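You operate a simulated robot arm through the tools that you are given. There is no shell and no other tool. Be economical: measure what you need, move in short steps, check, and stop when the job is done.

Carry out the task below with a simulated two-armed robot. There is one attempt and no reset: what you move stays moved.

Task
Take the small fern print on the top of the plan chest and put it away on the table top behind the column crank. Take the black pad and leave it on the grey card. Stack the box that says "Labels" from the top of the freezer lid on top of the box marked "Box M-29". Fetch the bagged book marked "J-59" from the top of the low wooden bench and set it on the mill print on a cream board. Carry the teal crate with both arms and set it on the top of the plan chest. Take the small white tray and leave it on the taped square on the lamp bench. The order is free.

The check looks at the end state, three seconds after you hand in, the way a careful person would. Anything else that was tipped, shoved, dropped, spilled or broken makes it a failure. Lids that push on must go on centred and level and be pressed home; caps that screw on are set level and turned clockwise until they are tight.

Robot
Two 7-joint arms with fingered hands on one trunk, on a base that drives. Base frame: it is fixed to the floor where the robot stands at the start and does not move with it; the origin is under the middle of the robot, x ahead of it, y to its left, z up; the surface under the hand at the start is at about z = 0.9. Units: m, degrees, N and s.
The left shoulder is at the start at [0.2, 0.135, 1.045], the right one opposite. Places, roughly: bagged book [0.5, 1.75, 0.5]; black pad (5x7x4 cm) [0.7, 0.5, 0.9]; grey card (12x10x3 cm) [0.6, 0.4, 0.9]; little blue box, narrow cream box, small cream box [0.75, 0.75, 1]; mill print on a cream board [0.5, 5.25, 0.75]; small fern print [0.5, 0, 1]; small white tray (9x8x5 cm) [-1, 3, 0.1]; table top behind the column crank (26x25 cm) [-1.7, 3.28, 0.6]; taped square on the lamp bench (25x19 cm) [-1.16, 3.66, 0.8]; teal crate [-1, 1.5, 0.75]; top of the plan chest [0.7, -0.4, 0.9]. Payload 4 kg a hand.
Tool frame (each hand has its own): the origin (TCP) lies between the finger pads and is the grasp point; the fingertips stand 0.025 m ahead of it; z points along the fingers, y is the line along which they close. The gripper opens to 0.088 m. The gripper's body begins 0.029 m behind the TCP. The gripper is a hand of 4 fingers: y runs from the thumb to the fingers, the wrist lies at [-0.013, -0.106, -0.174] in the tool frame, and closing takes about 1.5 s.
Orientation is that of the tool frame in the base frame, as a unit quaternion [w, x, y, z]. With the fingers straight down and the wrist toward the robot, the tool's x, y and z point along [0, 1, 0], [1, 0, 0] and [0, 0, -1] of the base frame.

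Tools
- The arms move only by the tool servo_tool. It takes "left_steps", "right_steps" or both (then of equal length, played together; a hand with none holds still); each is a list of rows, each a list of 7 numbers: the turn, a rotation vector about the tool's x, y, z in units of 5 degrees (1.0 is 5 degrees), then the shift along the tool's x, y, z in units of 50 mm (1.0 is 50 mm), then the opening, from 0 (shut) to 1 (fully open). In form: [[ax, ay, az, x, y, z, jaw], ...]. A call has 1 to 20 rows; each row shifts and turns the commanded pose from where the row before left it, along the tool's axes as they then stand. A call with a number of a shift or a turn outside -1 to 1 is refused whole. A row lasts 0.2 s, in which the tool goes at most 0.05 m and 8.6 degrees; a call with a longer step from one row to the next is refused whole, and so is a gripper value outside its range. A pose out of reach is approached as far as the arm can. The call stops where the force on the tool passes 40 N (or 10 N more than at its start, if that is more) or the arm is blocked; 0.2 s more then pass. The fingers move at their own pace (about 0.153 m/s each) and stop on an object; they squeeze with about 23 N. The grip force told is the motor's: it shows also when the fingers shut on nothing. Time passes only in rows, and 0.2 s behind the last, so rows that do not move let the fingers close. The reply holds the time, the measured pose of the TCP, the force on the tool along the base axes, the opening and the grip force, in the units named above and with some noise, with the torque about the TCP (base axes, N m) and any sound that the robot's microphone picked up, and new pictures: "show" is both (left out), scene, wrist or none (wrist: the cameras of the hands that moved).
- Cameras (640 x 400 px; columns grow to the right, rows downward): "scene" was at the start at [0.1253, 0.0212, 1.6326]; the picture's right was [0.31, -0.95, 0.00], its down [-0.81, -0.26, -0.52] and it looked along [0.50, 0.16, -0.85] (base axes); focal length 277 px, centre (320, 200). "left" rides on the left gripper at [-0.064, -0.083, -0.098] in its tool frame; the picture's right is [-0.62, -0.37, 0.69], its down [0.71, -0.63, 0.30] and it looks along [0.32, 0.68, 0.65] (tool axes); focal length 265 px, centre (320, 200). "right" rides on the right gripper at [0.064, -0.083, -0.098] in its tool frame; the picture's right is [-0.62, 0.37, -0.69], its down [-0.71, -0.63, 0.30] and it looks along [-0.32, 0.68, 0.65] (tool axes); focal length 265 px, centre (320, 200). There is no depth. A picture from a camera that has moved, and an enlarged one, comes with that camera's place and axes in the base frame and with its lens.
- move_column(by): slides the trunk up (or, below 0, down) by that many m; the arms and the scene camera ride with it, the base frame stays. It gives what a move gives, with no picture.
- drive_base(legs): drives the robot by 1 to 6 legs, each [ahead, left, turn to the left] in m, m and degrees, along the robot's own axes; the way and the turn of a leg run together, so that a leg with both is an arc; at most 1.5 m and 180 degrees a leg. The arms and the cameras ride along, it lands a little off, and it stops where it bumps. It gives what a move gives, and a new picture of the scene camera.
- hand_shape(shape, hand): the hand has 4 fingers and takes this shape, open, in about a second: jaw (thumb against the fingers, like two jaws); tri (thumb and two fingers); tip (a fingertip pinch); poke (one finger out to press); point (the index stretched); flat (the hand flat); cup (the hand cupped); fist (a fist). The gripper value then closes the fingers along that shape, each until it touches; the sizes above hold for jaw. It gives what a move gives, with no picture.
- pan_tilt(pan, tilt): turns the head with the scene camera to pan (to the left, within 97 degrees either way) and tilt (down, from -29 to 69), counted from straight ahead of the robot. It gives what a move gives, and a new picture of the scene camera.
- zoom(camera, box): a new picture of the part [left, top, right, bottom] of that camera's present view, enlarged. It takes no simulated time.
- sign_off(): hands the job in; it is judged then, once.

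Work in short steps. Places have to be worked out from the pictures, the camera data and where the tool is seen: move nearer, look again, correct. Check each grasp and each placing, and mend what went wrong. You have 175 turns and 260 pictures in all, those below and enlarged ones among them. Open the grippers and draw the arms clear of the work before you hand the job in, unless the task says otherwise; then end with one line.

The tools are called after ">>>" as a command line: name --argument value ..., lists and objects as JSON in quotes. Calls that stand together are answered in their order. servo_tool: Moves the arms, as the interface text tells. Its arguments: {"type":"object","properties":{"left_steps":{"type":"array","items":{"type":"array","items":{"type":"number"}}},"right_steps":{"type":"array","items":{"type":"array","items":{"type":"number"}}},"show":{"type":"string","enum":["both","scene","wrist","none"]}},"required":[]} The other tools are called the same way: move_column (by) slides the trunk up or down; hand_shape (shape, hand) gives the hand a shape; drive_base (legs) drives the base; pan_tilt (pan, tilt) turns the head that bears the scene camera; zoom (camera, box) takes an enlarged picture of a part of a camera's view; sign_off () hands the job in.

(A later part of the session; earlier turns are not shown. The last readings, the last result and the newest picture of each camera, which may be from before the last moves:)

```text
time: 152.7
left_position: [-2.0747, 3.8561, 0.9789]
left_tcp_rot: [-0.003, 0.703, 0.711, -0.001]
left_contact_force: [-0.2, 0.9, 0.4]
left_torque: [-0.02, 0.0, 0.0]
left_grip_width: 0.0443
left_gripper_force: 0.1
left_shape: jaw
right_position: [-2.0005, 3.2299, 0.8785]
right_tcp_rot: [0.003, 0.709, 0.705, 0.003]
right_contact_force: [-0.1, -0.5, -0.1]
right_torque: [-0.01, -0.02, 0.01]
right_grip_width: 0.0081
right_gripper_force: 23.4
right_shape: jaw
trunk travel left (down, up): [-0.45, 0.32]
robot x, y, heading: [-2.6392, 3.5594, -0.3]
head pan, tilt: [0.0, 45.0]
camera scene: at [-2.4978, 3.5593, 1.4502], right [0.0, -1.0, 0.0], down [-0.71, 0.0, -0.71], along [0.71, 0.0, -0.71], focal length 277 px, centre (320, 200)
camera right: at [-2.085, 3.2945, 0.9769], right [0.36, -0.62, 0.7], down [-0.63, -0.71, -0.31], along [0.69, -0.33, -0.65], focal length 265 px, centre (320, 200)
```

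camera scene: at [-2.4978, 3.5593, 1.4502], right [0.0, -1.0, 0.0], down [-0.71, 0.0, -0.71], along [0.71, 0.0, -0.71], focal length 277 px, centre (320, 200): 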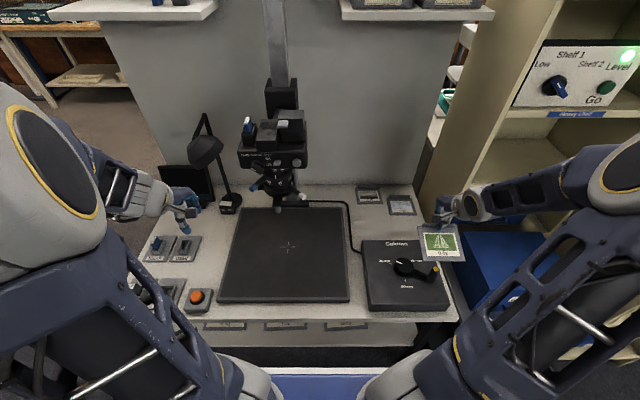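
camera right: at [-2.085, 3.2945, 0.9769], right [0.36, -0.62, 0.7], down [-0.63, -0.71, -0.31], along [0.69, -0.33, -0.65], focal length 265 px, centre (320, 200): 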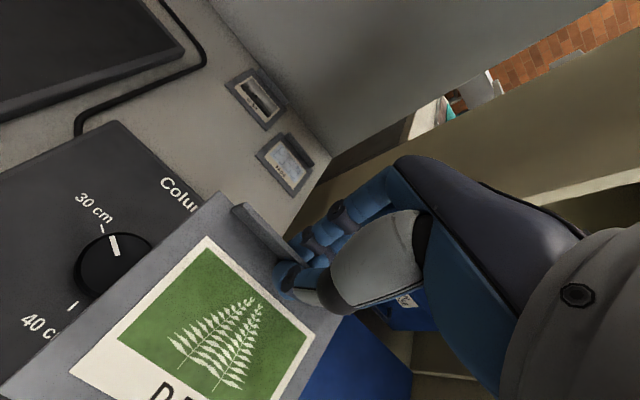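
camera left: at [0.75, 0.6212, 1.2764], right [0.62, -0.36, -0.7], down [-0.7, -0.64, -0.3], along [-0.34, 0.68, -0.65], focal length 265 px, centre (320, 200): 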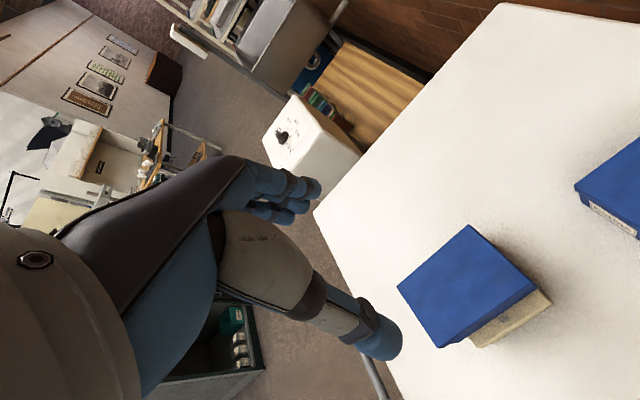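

Second view confirms the positions. I carry the print over the crank box to above the free spot.

>>> servo_tool --right_steps '[[0, 0, 0, 0.3, 0.807, 0, 0], [0, 0, 0, 0.3, 0.807, 0, 0], [0, 0, 0, 0.3, 0.807, 0, 0], [0, 0, 0, 0.3, 0.807, 0, 0], [0, 0, 0, 0.3, 0.807, 0, 0], [0, 0, 0, 0.3, 0.807, 0, 0], [0, 0, 0, 0.3, 0.807, 0, 0], [0, 0, 0, 0, 0, 0.5, 0], [0, 0, 0, 0, 0, 0.5, 0], [0, 0, 0, 0, 0, 0, 0]]' --show "both"

>>> zoom --camera "scene" --box '[320, 150, 480, 270]'

```text
time: 154.9
left_position: [-2.0738, 3.8551, 0.9786]
left_tcp_rot: [-0.003, 0.703, 0.712, 0.0]
left_contact_force: [-0.8, 0.0, -0.5]
left_torque: [-0.06, 0.05, 0.0]
left_grip_width: 0.0445
left_gripper_force: 0.0
left_shape: jaw
right_position: [-1.7176, 3.334, 0.8307]
right_tcp_rot: [0.004, 0.709, 0.705, 0.003]
right_contact_force: [-0.6, 0.3, -1.4]
right_torque: [0.02, -0.02, -0.03]
right_grip_width: 0.0081
right_gripper_force: 23.6
right_shape: jaw
trunk travel left (down, up): [-0.45, 0.32]
robot x, y, heading: [-2.6378, 3.5592, -0.6]
head pan, tilt: [0.0, 45.0]
camera scene: at [-2.4978, 3.5593, 1.4502], right [0.0, -1.0, 0.0], down [-0.71, 0.0, -0.71], along [0.71, 0.0, -0.71], focal length 277 px, centre (320, 200)
camera right: at [-1.8018, 3.3986, 0.9295], right [0.36, -0.62, 0.7], down [-0.63, -0.71, -0.31], along [0.69, -0.33, -0.65], focal length 265 px, centre (320, 200)
```

scene: 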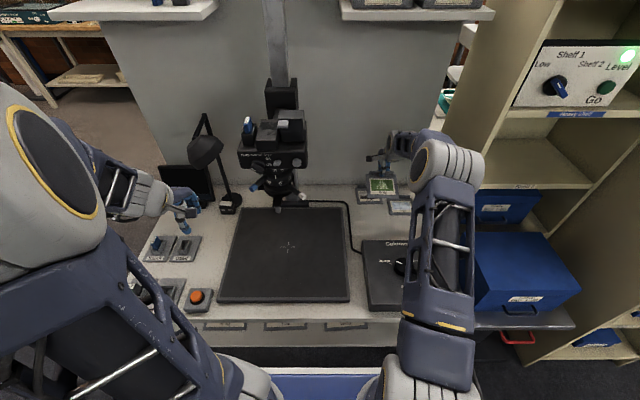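
right: 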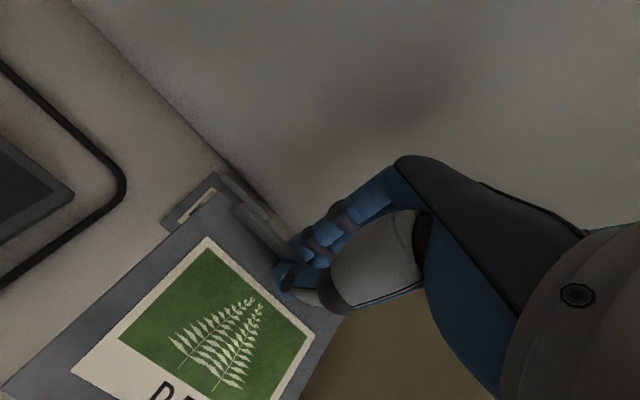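

```text
3.33 times, centred on (400, 210) of scene
camera zoom: at [-2.4978, 3.5593, 1.4502], right [0.0, -1.0, 0.0], down [-0.71, 0.0, -0.71], along [0.71, 0.0, -0.71], focal length 922 px, centre (53, 167)
```

zoom: 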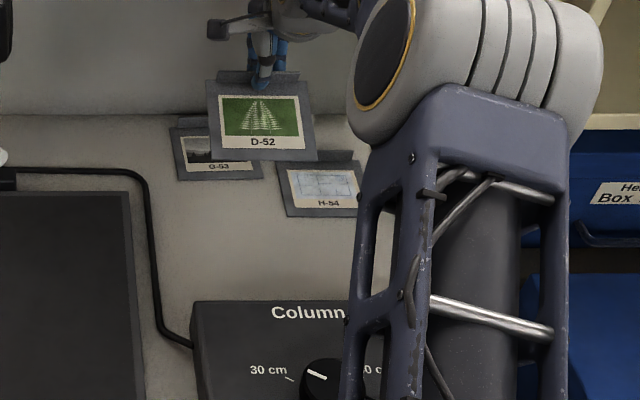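

I shift 1.2 cm left for margin from H-54 and lower toward the table.

>>> servo_tool --right_steps '[[0, 0, 0, 0.24, 0, 0.3, 0], [0, 0, 0, 0, 0, 0.6, 0], [0, 0, 0, 0, 0, 0.6, 0], [0, 0, 0, 0, 0, 0.6, 0], [0, 0, 0, 0, 0, 0.6, 0], [0, 0, 0, 0, 0, 0.5, 0], [0, 0, 0, 0, 0, 0, 0]]' --show "both"

>>> zoom --camera "scene" --box '[320, 150, 480, 270]'

```text
time: 156.5
left_position: [-2.075, 3.8557, 0.9775]
left_tcp_rot: [-0.002, 0.703, 0.711, 0.0]
left_contact_force: [0.2, -0.8, -0.1]
left_torque: [0.0, 0.02, 0.03]
left_grip_width: 0.044
left_gripper_force: 0.1
left_shape: jaw
right_position: [-1.7165, 3.3449, 0.6705]
right_tcp_rot: [0.004, 0.709, 0.705, 0.003]
right_contact_force: [-0.1, 0.1, -1.6]
right_torque: [0.0, -0.01, -0.02]
right_grip_width: 0.0081
right_gripper_force: 23.4
right_shape: jaw
trunk travel left (down, up): [-0.45, 0.32]
robot x, y, heading: [-2.6382, 3.5597, -0.5]
head pan, tilt: [0.0, 45.0]
camera scene: at [-2.4978, 3.5593, 1.4502], right [0.0, -1.0, 0.0], down [-0.71, 0.0, -0.71], along [0.71, 0.0, -0.71], focal length 277 px, centre (320, 200)
camera right: at [-1.8006, 3.4094, 0.7694], right [0.36, -0.62, 0.7], down [-0.63, -0.71, -0.31], along [0.69, -0.33, -0.65], focal length 265 px, centre (320, 200)
```

scene: 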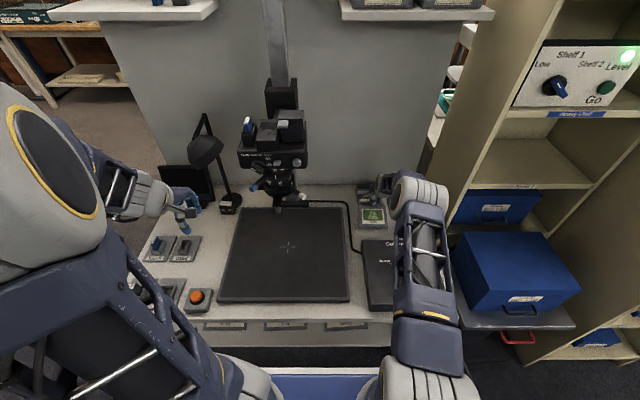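
right: 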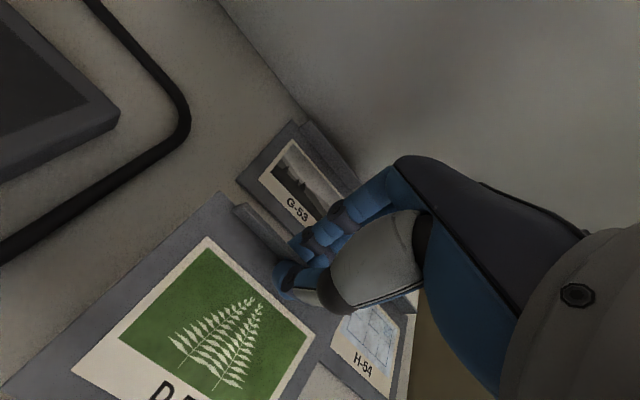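

```text
3.33 times, centred on (400, 210) of scene
camera zoom: at [-2.4978, 3.5593, 1.4502], right [0.0, -1.0, 0.0], down [-0.71, 0.0, -0.71], along [0.71, 0.0, -0.71], focal length 922 px, centre (53, 167)
```

zoom: 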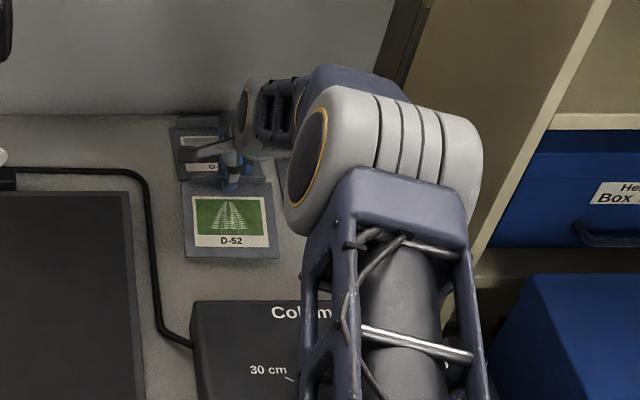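

Clear of both prints. I lower the last 3 cm with contact checks.

>>> servo_tool --right_steps '[[0, 0, 0, 0, -0.1, 0.2, 0], [0, 0, 0, 0, 0, 0.15, 0], [0, 0, 0, 0, 0, 0.1, 0], [0, 0, 0, 0, 0, 0.06, 0], [0, 0, 0, 0, 0, 0, 0]]' --show "wrist"

```text
time: 157.7
left_position: [-2.0746, 3.8554, 0.9787]
left_tcp_rot: [-0.002, 0.704, 0.71, 0.0]
left_contact_force: [0.2, -0.3, -0.5]
left_torque: [0.02, 0.0, -0.02]
left_grip_width: 0.0443
left_gripper_force: 0.1
left_shape: jaw
right_position: [-1.7207, 3.3457, 0.6465]
right_tcp_rot: [0.003, 0.709, 0.705, 0.003]
right_contact_force: [0.1, 0.6, -0.2]
right_torque: [0.01, 0.02, 0.0]
right_grip_width: 0.0083
right_gripper_force: 23.0
right_shape: jaw
trunk travel left (down, up): [-0.45, 0.32]
robot x, y, heading: [-2.6391, 3.5584, -0.4]
head pan, tilt: [0.0, 45.0]
camera right: at [-1.8045, 3.4098, 0.7443], right [0.36, -0.62, 0.7], down [-0.63, -0.71, -0.31], along [0.69, -0.33, -0.65], focal length 265 px, centre (320, 200)
```

right: 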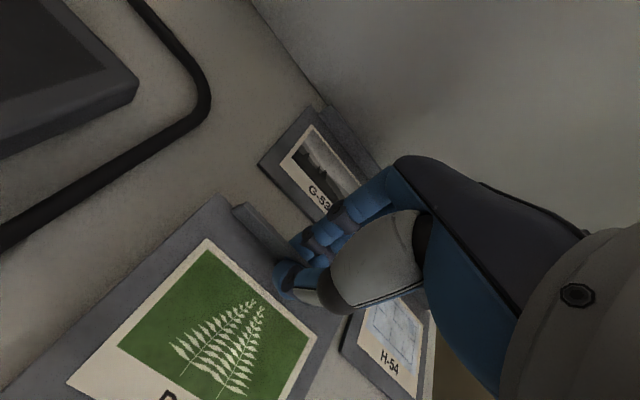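

Good clearance to G-53 and H-54. I continue down in 2 mm steps.

>>> servo_tool --right_steps '[[0, 0, 0, 0, 0, 0.05, 0], [0, 0, 0, 0, 0, 0.05, 0], [0, 0, 0, 0, 0, 0.05, 0], [0, 0, 0, 0, 0, 0, 0]]' --show "none"

```text
time: 158.7
left_position: [-2.0742, 3.8543, 0.9803]
left_tcp_rot: [-0.003, 0.704, 0.711, 0.0]
left_contact_force: [0.3, 0.0, -0.1]
left_torque: [-0.01, 0.01, 0.01]
left_grip_width: 0.0444
left_gripper_force: 0.0
left_shape: jaw
right_position: [-1.7187, 3.3451, 0.6377]
right_tcp_rot: [0.003, 0.709, 0.705, 0.003]
right_contact_force: [-0.6, -0.1, 0.5]
right_torque: [0.01, 0.03, -0.01]
right_grip_width: 0.0084
right_gripper_force: 23.0
right_shape: jaw
trunk travel left (down, up): [-0.45, 0.32]
robot x, y, heading: [-2.64, 3.5577, -0.4]
head pan, tilt: [0.0, 45.0]
```

>>> servo_tool --right_steps '[[0, 0, 0, 0, 0, 0.05, 0], [0, 0, 0, 0, 0, 0.05, 0], [0, 0, 0, 0, 0, 0, 0]]' --show "none"

```text
time: 159.5
left_position: [-2.0745, 3.8565, 0.9784]
left_tcp_rot: [-0.002, 0.703, 0.711, 0.0]
left_contact_force: [0.5, -0.2, -2.2]
left_torque: [0.0, 0.03, -0.02]
left_grip_width: 0.0444
left_gripper_force: 0.0
left_shape: jaw
right_position: [-1.7193, 3.3455, 0.6332]
right_tcp_rot: [0.004, 0.709, 0.705, 0.002]
right_contact_force: [-0.4, -1.2, -0.1]
right_torque: [-0.01, 0.04, 0.02]
right_grip_width: 0.0085
right_gripper_force: 23.1
right_shape: jaw
trunk travel left (down, up): [-0.45, 0.32]
robot x, y, heading: [-2.6399, 3.5615, -0.2]
head pan, tilt: [0.0, 45.0]
```

>>> servo_tool --right_steps '[[0, 0, 0, 0, 0, 0.05, 0], [0, 0, 0, 0, 0, 0.05, 0], [0, 0, 0, 0, 0, 0.05, 0], [0, 0, 0, 0, 0, 0, 0]]' --show "wrist"

```text
time: 160.5
left_position: [-2.0737, 3.8557, 0.9808]
left_tcp_rot: [-0.003, 0.703, 0.711, -0.001]
left_contact_force: [0.3, -0.1, 0.1]
left_torque: [0.01, -0.02, -0.04]
left_grip_width: 0.0446
left_gripper_force: 0.0
left_shape: jaw
right_position: [-1.7185, 3.3458, 0.6282]
right_tcp_rot: [0.006, 0.709, 0.705, 0.004]
right_contact_force: [-4.2, 0.5, 18.1]
right_torque: [0.03, 0.45, 0.01]
right_grip_width: 0.0099
right_gripper_force: 23.1
right_shape: jaw
trunk travel left (down, up): [-0.45, 0.32]
robot x, y, heading: [-2.6402, 3.5578, -0.3]
head pan, tilt: [0.0, 45.0]
camera right: at [-1.8035, 3.4099, 0.7263], right [0.36, -0.62, 0.7], down [-0.63, -0.71, -0.31], along [0.69, -0.33, -0.64], focal length 265 px, centre (320, 200)
```

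right: 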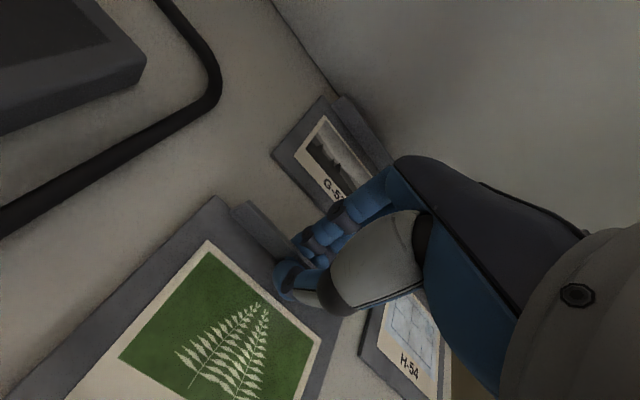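

Contact. I ease up 1.5 mm, open only part way (to stay off G-53), and rise.

>>> servo_tool --right_steps '[[0, 0, 0, 0, 0, -0.03, 0.3], [0, 0, 0, 0, 0, 0, 0.3], [0, 0, 0, 0, 0, 0, 0.3], [0, 0, 0, 0, 0, -0.2, 0.3], [0, 0, 0, 0, 0, -0.5, 0.3], [0, 0, 0, 0, 0, -1, 0.3], [0, 0, 0, 0, 0, -1, 0.3], [0, 0, 0, 0, 0, -1, 0.3], [0, 0, 0, 0, 0, -1, 0.3], [0, 0, 0, 0, 0, -1, 0.3], [0, 0, 0, 0, 0, 0, 0.3]]' --show "both"

>>> zoom --camera "scene" --box '[320, 150, 480, 270]'

```text
time: 162.9
left_position: [-2.0745, 3.856, 0.9793]
left_tcp_rot: [-0.002, 0.703, 0.711, 0.0]
left_contact_force: [0.0, -0.6, -0.3]
left_torque: [-0.01, 0.02, 0.02]
left_grip_width: 0.0446
left_gripper_force: 0.0
left_shape: jaw
right_position: [-1.7225, 3.3451, 0.9137]
right_tcp_rot: [0.004, 0.709, 0.705, 0.003]
right_contact_force: [0.6, 0.4, 0.2]
right_torque: [-0.01, 0.01, 0.01]
right_grip_width: 0.0264
right_gripper_force: 0.0
right_shape: jaw
trunk travel left (down, up): [-0.45, 0.32]
robot x, y, heading: [-2.6395, 3.5595, -0.5]
head pan, tilt: [0.0, 45.0]
camera scene: at [-2.4977, 3.5593, 1.4502], right [0.0, -1.0, 0.0], down [-0.71, 0.0, -0.71], along [0.71, 0.0, -0.71], focal length 277 px, centre (320, 200)
camera right: at [-1.8066, 3.4102, 1.0111], right [0.36, -0.62, 0.7], down [-0.63, -0.71, -0.31], along [0.69, -0.33, -0.65], focal length 265 px, centre (320, 200)
```

scene: 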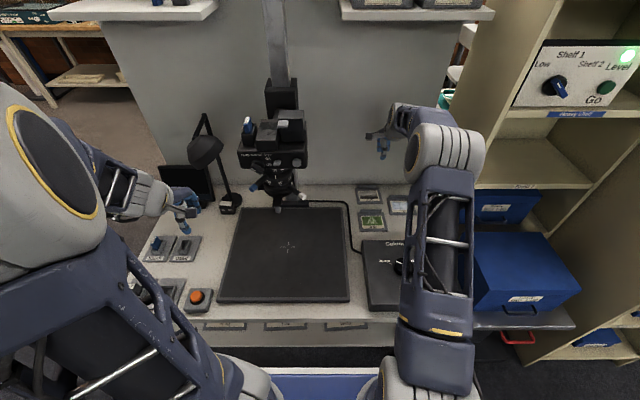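
right: 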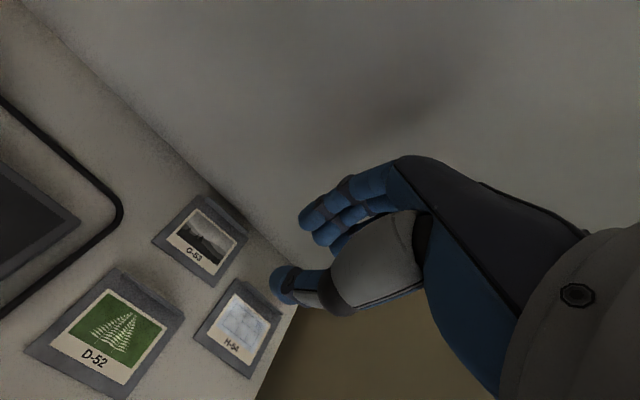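

```text
3.33 times, centred on (400, 210) of scene
camera zoom: at [-2.4977, 3.5593, 1.4502], right [0.0, -1.0, 0.0], down [-0.71, 0.0, -0.71], along [0.71, 0.0, -0.71], focal length 922 px, centre (53, 167)
```

zoom: 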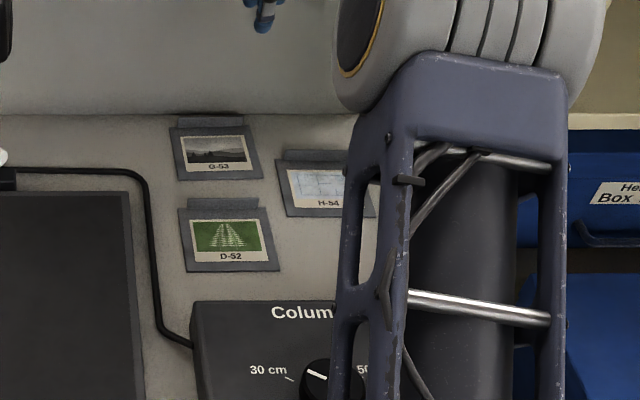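

The fern print lies flat beside the other two, untouched. I withdraw the hand, raise the trunk and drive back out the way I came.

>>> servo_tool --right_steps '[[0, 0, 0, -0.2, -0.9, 0, 0.3], [0, 0, 0, -0.2, -0.9, 0, 0.3], [0, 0, 0, -0.2, -0.9, 0, 0.3], [0, 0, 0, -0.2, -0.9, 0, 0.3], [0, 0, 0, -0.2, -0.9, 0, 0.3], [0, 0, 0, -0.2, -0.9, 0, 0.3], [0, 0, 0, -0.2, -0.9, 0, 0.3]]' --show "none"

>>> move_column --by 0.2

>>> drive_base --legs '[[-0.15, 0.1, 0], [-0.02, 0.6, 0], [0, 0, -131]]'

```text
time: 164.5
left_position: [-2.0741, 3.8547, 0.9791]
left_tcp_rot: [-0.002, 0.704, 0.71, 0.0]
left_contact_force: [0.1, 0.1, -0.8]
left_torque: [-0.03, 0.0, 0.02]
left_grip_width: 0.0444
left_gripper_force: 0.1
left_shape: jaw
right_position: [-2.0358, 3.2792, 0.9084]
right_tcp_rot: [0.004, 0.708, 0.706, 0.002]
right_contact_force: [0.3, 0.0, -0.1]
right_torque: [0.02, 0.02, 0.02]
right_grip_width: 0.0265
right_gripper_force: 0.0
right_shape: jaw
trunk travel left (down, up): [-0.45, 0.32]
robot x, y, heading: [-2.6392, 3.5631, -0.3]
head pan, tilt: [0.0, 45.0]
```

```text
time: 166.7
left_position: [-2.0744, 3.8555, 1.1792]
left_tcp_rot: [-0.003, 0.703, 0.711, 0.001]
left_contact_force: [0.5, -0.8, 0.4]
left_torque: [0.01, 0.01, -0.02]
left_grip_width: 0.0444
left_gripper_force: 0.1
left_shape: jaw
right_position: [-2.0386, 3.2777, 1.1103]
right_tcp_rot: [0.003, 0.709, 0.705, 0.003]
right_contact_force: [0.5, 0.2, -0.2]
right_torque: [0.01, -0.02, -0.01]
right_grip_width: 0.0265
right_gripper_force: 0.0
right_shape: jaw
trunk travel left (down, up): [-0.65, 0.12]
robot x, y, heading: [-2.6403, 3.5607, 0.1]
head pan, tilt: [0.0, 45.0]
```

```text
time: 176.6
left_position: [-2.9608, 3.6412, 1.1794]
left_tcp_rot: [0.0, 0.936, -0.352, 0.002]
left_contact_force: [0.0, 0.1, 0.0]
left_torque: [0.0, -0.01, -0.01]
left_grip_width: 0.0443
left_gripper_force: 0.1
left_shape: jaw
right_position: [-3.4166, 3.9981, 1.1095]
right_tcp_rot: [0.004, 0.934, -0.357, -0.002]
right_contact_force: [0.8, 0.4, -0.8]
right_torque: [-0.05, -0.03, 0.03]
right_grip_width: 0.0261
right_gripper_force: 0.1
right_shape: jaw
trunk travel left (down, up): [-0.65, 0.12]
robot x, y, heading: [-2.8067, 4.2618, -132.0]
head pan, tilt: [0.0, 45.0]
camera scene: at [-2.9003, 4.1544, 1.6502], right [-0.74, 0.67, 0.0], down [0.47, 0.53, -0.71], along [-0.47, -0.53, -0.71], focal length 277 px, centre (320, 200)
```

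scene: 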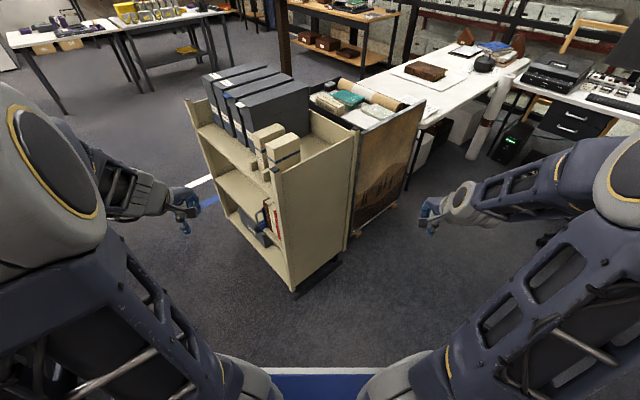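

I reverse along the same path, through the gap, back to the opening and out into the corridor.

>>> drive_base --legs '[[-0.8, 0, 0], [0, 0, 42], [0, 0.35, 0], [-0.2, 0.5, 0], [0, 0, -90], [-1.15, 0, 0]]'

```text
time: 196.7
left_position: [-0.836, 4.7511, 1.1803]
left_tcp_rot: [0.001, 0.711, -0.703, 0.003]
left_contact_force: [0.1, -0.6, -1.0]
left_torque: [0.02, -0.01, 0.0]
left_grip_width: 0.0443
left_gripper_force: 0.1
left_shape: jaw
right_position: [-0.8744, 5.3291, 1.1086]
right_tcp_rot: [-0.003, -0.705, 0.709, 0.003]
right_contact_force: [-0.3, -0.3, 0.4]
right_torque: [0.0, -0.03, 0.02]
right_grip_width: 0.0263
right_gripper_force: 0.2
right_shape: jaw
trunk travel left (down, up): [-0.65, 0.12]
robot x, y, heading: [-0.2755, 5.0478, 179.8]
head pan, tilt: [0.0, 45.0]
camera scene: at [-0.4138, 5.0479, 1.6502], right [0.0, 1.0, 0.0], down [0.71, 0.0, -0.71], along [-0.71, 0.0, -0.71], focal length 277 px, centre (320, 200)
```

scene: 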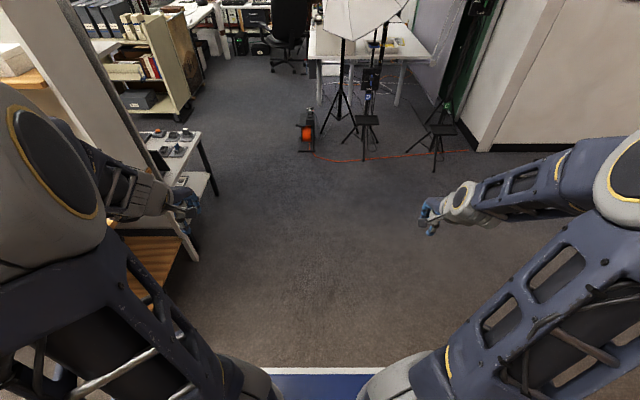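

Back in the corridor with nothing disturbed. I strafe left along the corridor to the lamp bench.

>>> drive_base --legs '[[0, 1.45, 0]]'

>>> pan_tilt --pan 20 --tilt 45

```text
time: 203.8
left_position: [-0.8583, 3.3228, 1.179]
left_tcp_rot: [0.0, -0.705, 0.709, -0.002]
left_contact_force: [-0.8, 0.1, 0.1]
left_torque: [0.0, 0.02, 0.01]
left_grip_width: 0.0442
left_gripper_force: 0.1
left_shape: jaw
right_position: [-0.8863, 3.8992, 1.1099]
right_tcp_rot: [-0.003, -0.7, 0.714, 0.002]
right_contact_force: [0.2, -0.1, -0.4]
right_torque: [0.0, -0.02, -0.01]
right_grip_width: 0.0262
right_gripper_force: 0.0
right_shape: jaw
trunk travel left (down, up): [-0.65, 0.12]
robot x, y, heading: [-0.2889, 3.6106, 178.9]
head pan, tilt: [0.0, 45.0]
camera scene: at [-0.4309, 3.6114, 1.6502], right [0.02, 1.0, 0.0], down [0.71, -0.01, -0.71], along [-0.71, 0.01, -0.71], focal length 277 px, centre (320, 200)
```

scene: 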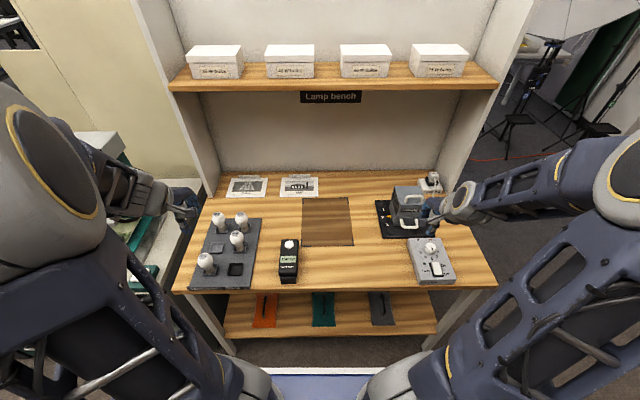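

```text
time: 204.7
left_position: [-0.8579, 3.3217, 1.1797]
left_tcp_rot: [0.0, -0.705, 0.709, -0.002]
left_contact_force: [-0.5, 0.4, 0.0]
left_torque: [0.03, -0.04, -0.01]
left_grip_width: 0.0442
left_gripper_force: 0.2
left_shape: jaw
right_position: [-0.8865, 3.899, 1.1097]
right_tcp_rot: [-0.003, -0.7, 0.714, 0.003]
right_contact_force: [-0.2, 0.5, 0.6]
right_torque: [-0.01, -0.01, 0.03]
right_grip_width: 0.0265
right_gripper_force: 0.1
right_shape: jaw
trunk travel left (down, up): [-0.65, 0.12]
robot x, y, heading: [-0.2921, 3.6094, 178.8]
head pan, tilt: [20.0, 45.0]
camera scene: at [-0.4265, 3.5836, 1.6502], right [-0.32, 0.95, 0.0], down [0.67, 0.23, -0.71], along [-0.67, -0.23, -0.71], focal length 277 px, centre (320, 200)
```

scene: 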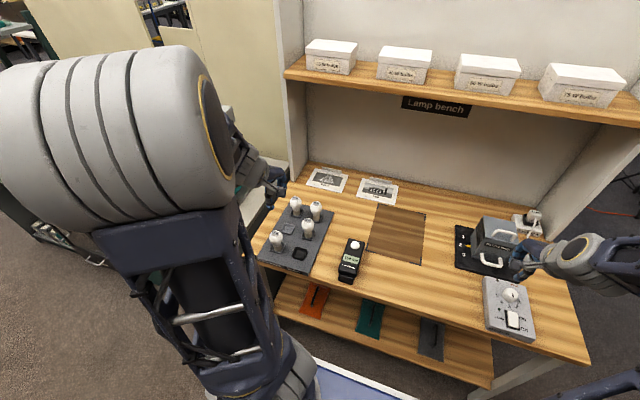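

The taped square (centre ≈(-1.156, 3.655), z≈0.8) is empty. Now I look for the white tray at floor level near y≈3.

>>> drive_base --legs '[[-0.05, 0.45, 1]]'

>>> pan_tilt --pan 10 --tilt 62

```text
time: 207.4
left_position: [-0.8067, 2.8582, 1.1789]
left_tcp_rot: [0.0, 0.713, -0.701, 0.002]
left_contact_force: [0.7, -0.8, 0.5]
left_torque: [0.03, -0.01, 0.0]
left_grip_width: 0.0441
left_gripper_force: 0.2
left_shape: jaw
right_position: [-0.8475, 3.4363, 1.1094]
right_tcp_rot: [0.004, 0.707, -0.707, -0.003]
right_contact_force: [0.2, 0.4, 0.8]
right_torque: [0.01, 0.01, 0.01]
right_grip_width: 0.0263
right_gripper_force: 0.1
right_shape: jaw
trunk travel left (down, up): [-0.65, 0.12]
robot x, y, heading: [-0.2439, 3.1622, -180.1]
head pan, tilt: [20.0, 45.0]
camera scene: at [-0.3805, 3.129, 1.6502], right [-0.34, 0.94, 0.0], down [0.66, 0.24, -0.71], along [-0.66, -0.24, -0.71], focal length 277 px, centre (320, 200)
```

scene: 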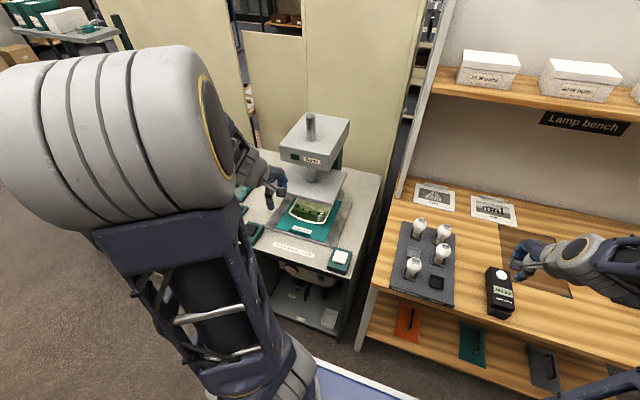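

```text
time: 208.2
left_position: [-0.8068, 2.8585, 1.1786]
left_tcp_rot: [0.002, 0.713, -0.701, 0.004]
left_contact_force: [-0.5, -0.8, -0.3]
left_torque: [-0.01, 0.0, -0.01]
left_grip_width: 0.0442
left_gripper_force: 0.1
left_shape: jaw
right_position: [-0.8471, 3.435, 1.1093]
right_tcp_rot: [-0.003, -0.707, 0.707, 0.003]
right_contact_force: [-0.3, 0.9, -0.2]
right_torque: [0.01, 0.02, -0.03]
right_grip_width: 0.0263
right_gripper_force: 0.1
right_shape: jaw
trunk travel left (down, up): [-0.65, 0.12]
robot x, y, heading: [-0.2435, 3.1541, -179.8]
head pan, tilt: [10.0, 62.0]
camera scene: at [-0.3675, 3.1456, 1.6284], right [-0.18, 0.98, 0.0], down [0.87, 0.15, -0.47], along [-0.46, -0.08, -0.88], focal length 277 px, centre (320, 200)
```

scene: 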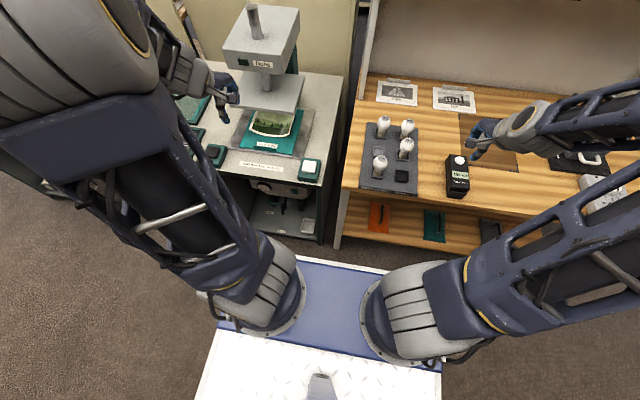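

I zoom into the open bay under the bench end.

>>> zoom --camera "scene" --box '[230, 160, 350, 260]'

```text
4.00 times, centred on (290, 210) of scene
camera zoom: at [-0.3675, 3.1456, 1.6284], right [-0.18, 0.98, 0.0], down [0.87, 0.15, -0.47], along [-0.46, -0.08, -0.88], focal length 1106 px, centre (440, 160)
```

zoom: 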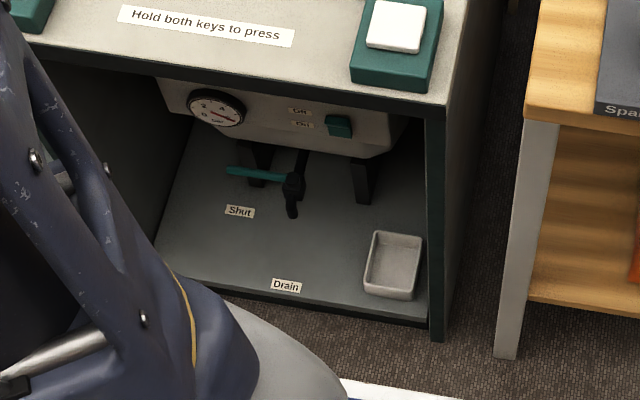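

The tray sits at the front right of the bay: x≈-1.02…-0.92, y≈2.935…3.01, z≈0.1, beside the post. I plan to pinch its front wall with the left hand. First I draw both hands in close so that they clear the bench edges when the trunk goes down.

>>> servo_tool --left_steps '[[0, 0, 0, 0.3, -0.85, 0, 0.5], [0, 0, 0, 0.3, -0.85, 0, 0.5], [0, 0, 0, 0.3, -0.85, 0, 0.5], [0, 0, 0, 0.3, -0.85, 0, 0.5], [0, 0, 0, 0.3, -0.85, 0, 0.5], [0, 0, 0, 0.3, -0.85, 0, 0.5]]' --right_steps '[[0, 0, 0, -0.3, -0.9, -0.2, 0.5], [0, 0, 0, -0.3, -0.9, -0.2, 0.5], [0, 0, 0, -0.3, -0.9, -0.2, 0.5], [0, 0, 0, -0.3, -0.9, -0.2, 0.5], [0, 0, 0, -0.3, -0.9, 0, 0.5], [0, 0, 0, -0.3, -0.9, 0, 0.5]]' --show "scene"

```text
time: 209.6
left_position: [-0.5511, 2.7709, 1.18]
left_tcp_rot: [0.0, 0.713, -0.702, 0.002]
left_contact_force: [-0.8, 1.0, -0.2]
left_torque: [0.04, -0.02, 0.02]
left_grip_width: 0.0444
left_gripper_force: 0.0
left_shape: jaw
right_position: [-0.6304, 3.5033, 1.1302]
right_tcp_rot: [0.018, -0.706, 0.708, -0.025]
right_contact_force: [-0.6, -0.2, -0.1]
right_torque: [-0.02, 0.0, 0.0]
right_grip_width: 0.0436
right_gripper_force: 0.0
right_shape: jaw
right hand out of reach, approached as far as the arm can: row 3, 4, 5
trunk travel left (down, up): [-0.65, 0.12]
robot x, y, heading: [-0.2449, 3.157, -179.9]
head pan, tilt: [10.0, 62.0]
camera scene: at [-0.3677, 3.1458, 1.6284], right [-0.17, 0.98, 0.0], down [0.87, 0.15, -0.47], along [-0.46, -0.08, -0.88], focal length 277 px, centre (320, 200)
```

scene: 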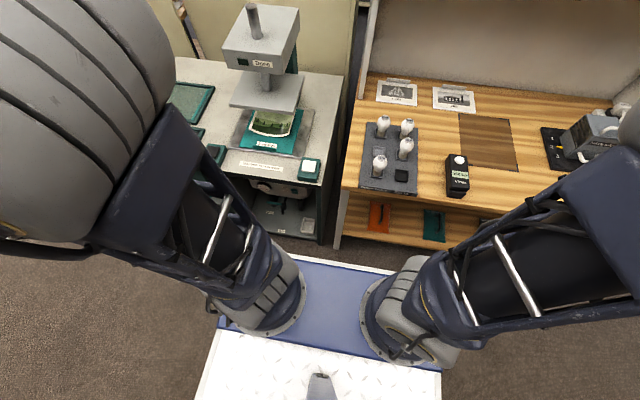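

Both arms are folded in. I lower the trunk in two stages, watching for contact.

>>> move_column --by -0.3

>>> pan_tilt --pan 35 --tilt 50

```text
time: 212.6
left_position: [-0.5495, 2.7715, 0.8805]
left_tcp_rot: [-0.001, 0.712, -0.702, 0.003]
left_contact_force: [-0.2, 0.2, -0.3]
left_torque: [-0.02, 0.02, -0.01]
left_grip_width: 0.0441
left_gripper_force: 0.0
left_shape: jaw
right_position: [-0.6306, 3.5028, 0.8293]
right_tcp_rot: [-0.02, 0.707, -0.706, 0.024]
right_contact_force: [-1.1, -0.1, 0.0]
right_torque: [0.03, 0.0, -0.01]
right_grip_width: 0.0438
right_gripper_force: 0.0
right_shape: jaw
trunk travel left (down, up): [-0.35, 0.42]
robot x, y, heading: [-0.2441, 3.1546, -179.8]
head pan, tilt: [10.0, 62.0]
```

```text
time: 213.5
left_position: [-0.5509, 2.7707, 0.8813]
left_tcp_rot: [0.001, 0.713, -0.701, 0.003]
left_contact_force: [-0.4, 0.5, 0.8]
left_torque: [-0.04, 0.0, -0.02]
left_grip_width: 0.0444
left_gripper_force: 0.0
left_shape: jaw
right_position: [-0.6303, 3.5031, 0.8296]
right_tcp_rot: [-0.019, 0.707, -0.706, 0.024]
right_contact_force: [-1.1, 0.4, 0.5]
right_torque: [0.0, -0.03, -0.04]
right_grip_width: 0.0438
right_gripper_force: 0.0
right_shape: jaw
trunk travel left (down, up): [-0.35, 0.42]
robot x, y, heading: [-0.2444, 3.1551, -179.9]
head pan, tilt: [35.0, 50.0]
camera scene: at [-0.3671, 3.1127, 1.3432], right [-0.57, 0.82, 0.0], down [0.63, 0.44, -0.64], along [-0.53, -0.37, -0.77], focal length 277 px, centre (320, 200)
```

scene: 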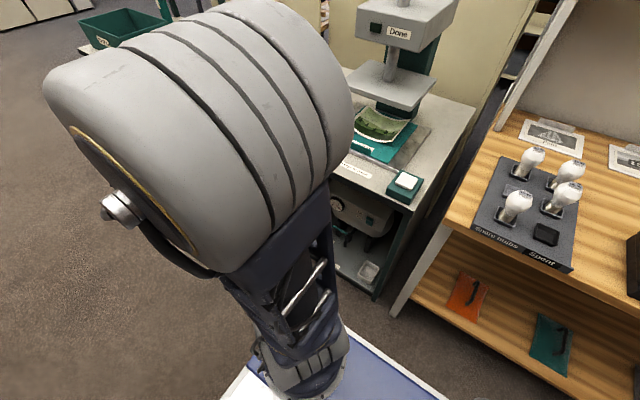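

No contact. I lower the rest.

>>> move_column --by -0.33

>>> pan_tilt --pan 15 --tilt 50

```text
time: 216.7
left_position: [-0.5503, 2.7716, 0.5504]
left_tcp_rot: [0.001, 0.712, -0.702, 0.003]
left_contact_force: [0.4, -0.4, -0.3]
left_torque: [-0.01, -0.01, 0.01]
left_grip_width: 0.044
left_gripper_force: 0.0
left_shape: jaw
right_position: [-0.6304, 3.5033, 0.4995]
right_tcp_rot: [-0.019, 0.708, -0.706, 0.023]
right_contact_force: [0.2, 0.8, 0.2]
right_torque: [0.04, -0.03, 0.0]
right_grip_width: 0.0439
right_gripper_force: 0.2
right_shape: jaw
trunk travel left (down, up): [-0.02, 0.75]
robot x, y, heading: [-0.2444, 3.1549, -180.1]
head pan, tilt: [35.0, 50.0]
```

```text
time: 217.6
left_position: [-0.55, 2.7708, 0.5497]
left_tcp_rot: [0.001, 0.712, -0.702, 0.002]
left_contact_force: [0.8, 0.1, -0.1]
left_torque: [-0.04, 0.0, -0.02]
left_grip_width: 0.0443
left_gripper_force: 0.1
left_shape: jaw
right_position: [-0.6305, 3.5032, 0.5003]
right_tcp_rot: [-0.02, 0.708, -0.706, 0.024]
right_contact_force: [0.2, 0.5, 0.0]
right_torque: [0.0, -0.01, -0.01]
right_grip_width: 0.0438
right_gripper_force: 0.1
right_shape: jaw
trunk travel left (down, up): [-0.02, 0.75]
robot x, y, heading: [-0.2441, 3.1567, -179.8]
head pan, tilt: [15.0, 50.0]
camera scene: at [-0.3784, 3.1368, 1.0133], right [-0.26, 0.97, 0.0], down [0.74, 0.2, -0.64], along [-0.62, -0.17, -0.77], focal length 277 px, centre (320, 200)
```

scene: 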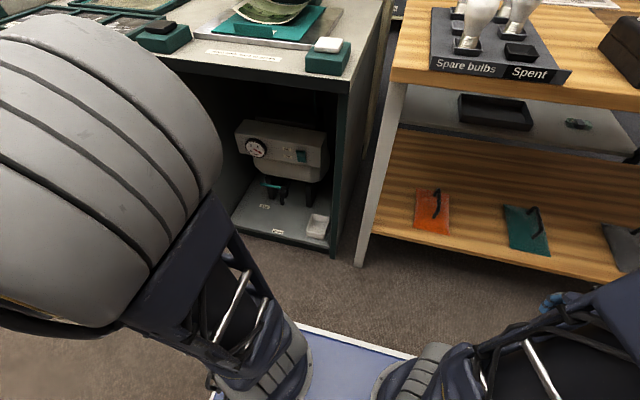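

Clear view of the bay. I zoom on the tray and machine.

>>> zoom --camera "scene" --box '[220, 100, 380, 260]'

```text
2.50 times, centred on (300, 180) of scene
camera zoom: at [-0.3784, 3.1368, 1.0133], right [-0.26, 0.97, 0.0], down [0.74, 0.2, -0.64], along [-0.62, -0.17, -0.77], focal length 692 px, centre (370, 250)
```

zoom: 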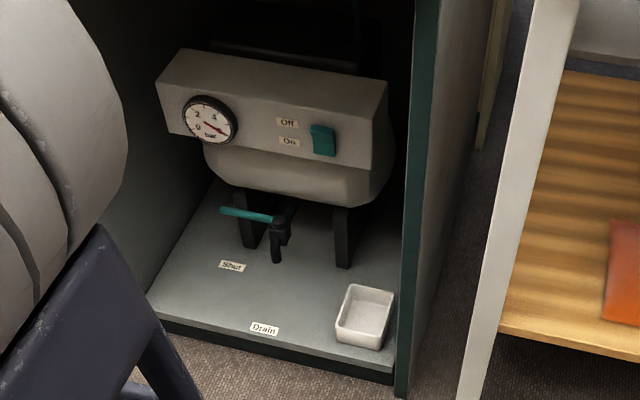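

The tray rim stands around z≈0.17. I bring the left hand toward it for a closer look with the wrist camera.

>>> servo_tool --left_steps '[[0, 0, 0, -0.57, 0.6, 0.29, 0.7], [0, 0, 0, -0.57, 0.6, 0.29, 0.7], [0, 0, 0, -0.57, 0.6, 0.29, 0.7], [0, 0, 0, -0.57, 0.6, 0.29, 0.7], [0, 0, 0, -0.57, 0.6, 0.29, 0.7], [0, 0, 0, -0.57, 0.6, 0.29, 0.7], [0, 0, 0, -0.57, 0.6, 0.29, 0.7], [0, 0, 0, 0, 0, 0, 0.7]]' --show "both"

```text
time: 219.4
left_position: [-0.7888, 2.9216, 0.4754]
left_tcp_rot: [0.001, 0.712, -0.702, 0.003]
left_contact_force: [-0.3, -0.2, -0.6]
left_torque: [0.04, 0.02, 0.0]
left_grip_width: 0.0611
left_gripper_force: 0.1
left_shape: jaw
left hand out of reach, approached as far as the arm can: row 2, 3, 4, 5
right_position: [-0.6301, 3.5026, 0.5005]
right_tcp_rot: [-0.02, 0.707, -0.706, 0.023]
right_contact_force: [-0.4, -0.5, -0.1]
right_torque: [-0.01, 0.01, -0.02]
right_grip_width: 0.0436
right_gripper_force: 0.0
right_shape: jaw
trunk travel left (down, up): [-0.02, 0.75]
robot x, y, heading: [-0.2431, 3.1556, -179.8]
head pan, tilt: [15.0, 50.0]
camera scene: at [-0.3784, 3.1369, 1.0133], right [-0.26, 0.97, 0.0], down [0.74, 0.2, -0.64], along [-0.62, -0.17, -0.77], focal length 277 px, centre (320, 200)
camera left: at [-0.7068, 2.9881, 0.5727], right [0.36, 0.62, -0.69], down [0.64, -0.71, -0.3], along [-0.68, -0.34, -0.66], focal length 265 px, centre (320, 200)
```

scene: 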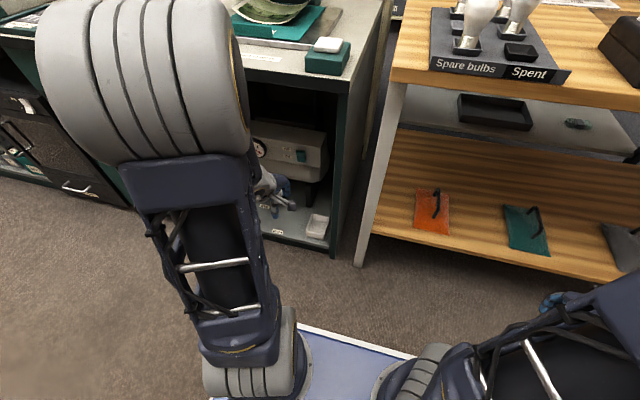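
left: 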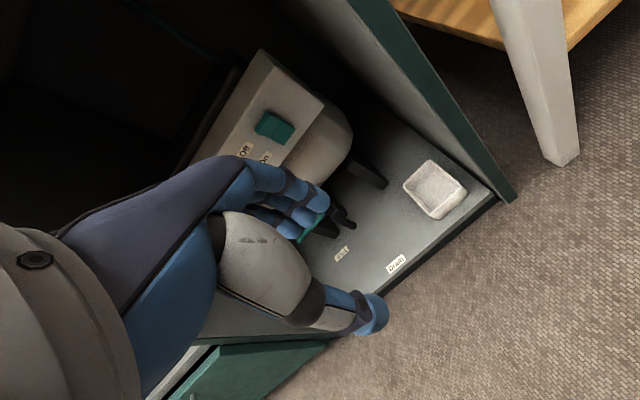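

I zoom the wrist camera on the tray.

>>> zoom --camera "left" --box '[370, 130, 530, 250]'

```text
3.33 times, centred on (450, 190) of left
camera zoom: at [-0.7068, 2.9881, 0.5727], right [0.36, 0.62, -0.69], down [0.64, -0.71, -0.3], along [-0.68, -0.34, -0.66], focal length 885 px, centre (-113, 233)
```

zoom: 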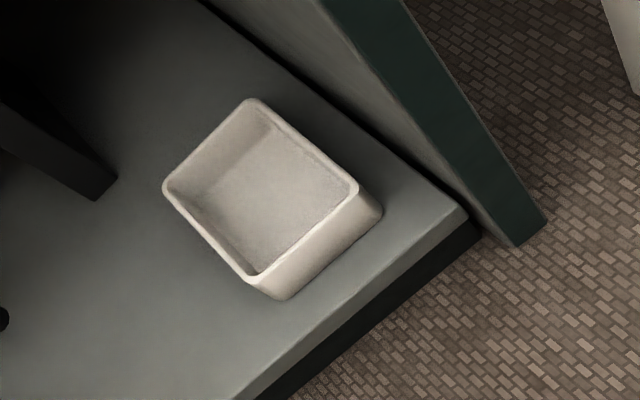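

Crossing views, the bay floor is at z≈0.05 and the tray rim at z≈0.10, with the front wall at x≈-0.946, y centre ≈2.965. I move over the front wall at z≈0.28.

>>> servo_tool --left_steps '[[0, 0, 0, -0.17, 0.63, 0.7, 0.6], [0, 0, 0, -0.17, 0.63, 0.7, 0.6], [0, 0, 0, -0.17, 0.63, 0.7, 0.6], [0, 0, 0, -0.17, 0.63, 0.7, 0.6], [0, 0, 0, -0.17, 0.63, 0.7, 0.6], [0, 0, 0, 0, 0, 0, 0.6]]' --show "both"

```text
time: 220.8
left_position: [-0.9461, 2.9618, 0.3002]
left_tcp_rot: [0.001, 0.712, -0.702, 0.001]
left_contact_force: [-0.4, 0.4, 0.0]
left_torque: [-0.02, 0.01, 0.05]
left_grip_width: 0.0534
left_gripper_force: 0.1
left_shape: jaw
right_position: [-0.6296, 3.5036, 0.5003]
right_tcp_rot: [-0.02, 0.707, -0.706, 0.024]
right_contact_force: [-0.3, -1.2, 0.1]
right_torque: [0.04, 0.0, 0.01]
right_grip_width: 0.0439
right_gripper_force: 0.0
right_shape: jaw
trunk travel left (down, up): [-0.02, 0.75]
robot x, y, heading: [-0.2433, 3.1571, -179.9]
head pan, tilt: [15.0, 50.0]
camera scene: at [-0.3784, 3.1369, 1.0132], right [-0.26, 0.97, 0.0], down [0.74, 0.2, -0.64], along [-0.62, -0.17, -0.77], focal length 277 px, centre (320, 200)
camera left: at [-0.8647, 3.0278, 0.3976], right [0.36, 0.62, -0.69], down [0.64, -0.71, -0.3], along [-0.68, -0.34, -0.65], focal length 265 px, centre (320, 200)
```

scene: 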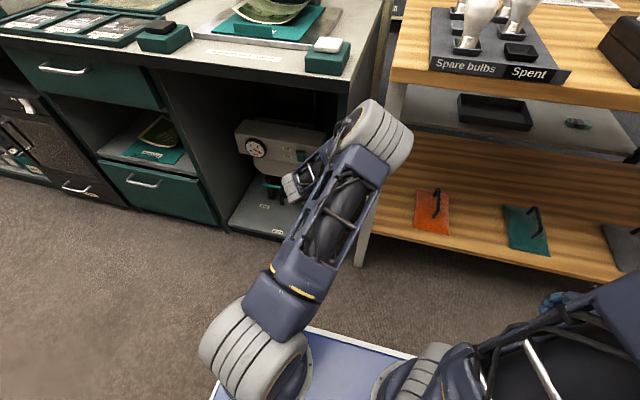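
left: 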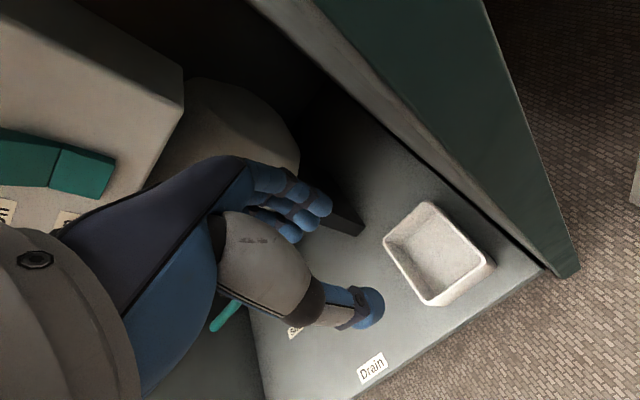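

Refined: front wall at x≈-0.935, rim z≈0.12. I correct and descend to just above the rim.

>>> servo_tool --left_steps '[[0, 0, 0, -0.12, -0.18, 0.6, 0.6], [0, 0, 0, 0, 0, 0.8, 0.6], [0, 0, 0, 0, 0, 0.8, 0.6], [0, 0, 0, 0, 0, 0.6, 0.6], [0, 0, 0, 0, 0, 0, 0.6]]' --show "wrist"

```text
time: 222.0
left_position: [-0.9346, 2.967, 0.1599]
left_tcp_rot: [0.0, 0.713, -0.702, 0.003]
left_contact_force: [-0.1, -1.1, 0.1]
left_torque: [0.01, 0.0, 0.0]
left_grip_width: 0.0531
left_gripper_force: 0.0
left_shape: jaw
right_position: [-0.6294, 3.5036, 0.4997]
right_tcp_rot: [-0.02, 0.707, -0.706, 0.024]
right_contact_force: [-0.2, -0.1, -0.2]
right_torque: [0.04, 0.01, 0.02]
right_grip_width: 0.0437
right_gripper_force: 0.0
right_shape: jaw
trunk travel left (down, up): [-0.02, 0.75]
robot x, y, heading: [-0.242, 3.1565, -179.9]
head pan, tilt: [15.0, 50.0]
camera left: at [-0.8539, 3.0333, 0.258], right [0.36, 0.62, -0.69], down [0.64, -0.71, -0.3], along [-0.68, -0.34, -0.65], focal length 265 px, centre (320, 200)
```

left: 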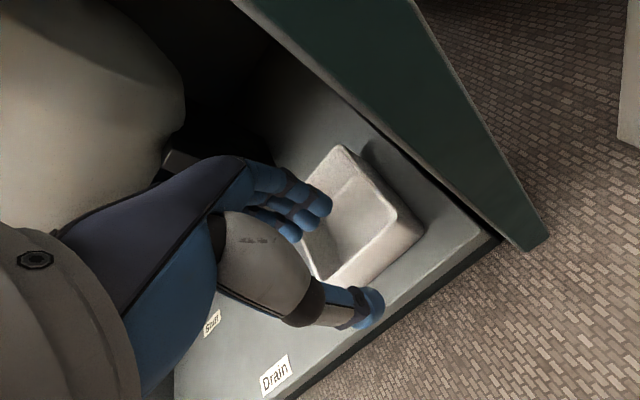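

The wall is about 8 mm further in than the TCP. I correct and go down with contact checks.

>>> servo_tool --left_steps '[[0, 0, 0, 0, 0.16, 0.2, 0.6], [0, 0, 0, 0, 0, 0.2, 0.6], [0, 0, 0, 0, 0, 0.2, 0.6], [0, 0, 0, 0, 0, 0.2, 0.6], [0, 0, 0, 0, 0, 0, 0.6]]' --show "wrist"

```text
time: 223.2
left_position: [-0.9432, 2.9668, 0.1208]
left_tcp_rot: [0.001, 0.712, -0.702, 0.002]
left_contact_force: [0.3, 0.0, 0.1]
left_torque: [-0.01, 0.02, 0.01]
left_grip_width: 0.0531
left_gripper_force: 0.0
left_shape: jaw
right_position: [-0.6307, 3.5041, 0.5004]
right_tcp_rot: [0.019, -0.707, 0.707, -0.024]
right_contact_force: [0.3, 0.3, 0.0]
right_torque: [0.01, -0.01, 0.02]
right_grip_width: 0.0438
right_gripper_force: 0.0
right_shape: jaw
trunk travel left (down, up): [-0.02, 0.75]
robot x, y, heading: [-0.2453, 3.1573, -179.7]
head pan, tilt: [15.0, 50.0]
camera left: at [-0.8615, 3.0333, 0.2175], right [0.36, 0.62, -0.69], down [0.64, -0.71, -0.3], along [-0.68, -0.34, -0.65], focal length 265 px, centre (320, 200)
```

left: 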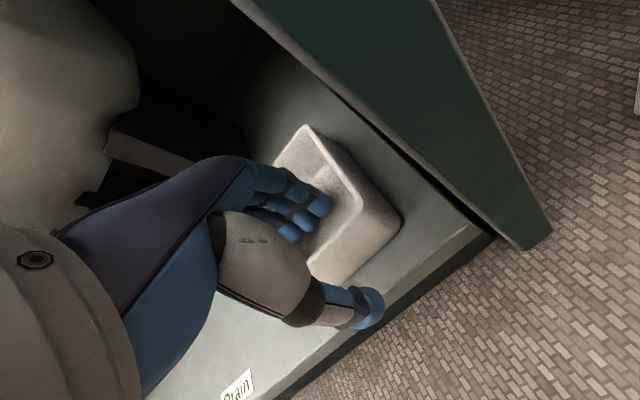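

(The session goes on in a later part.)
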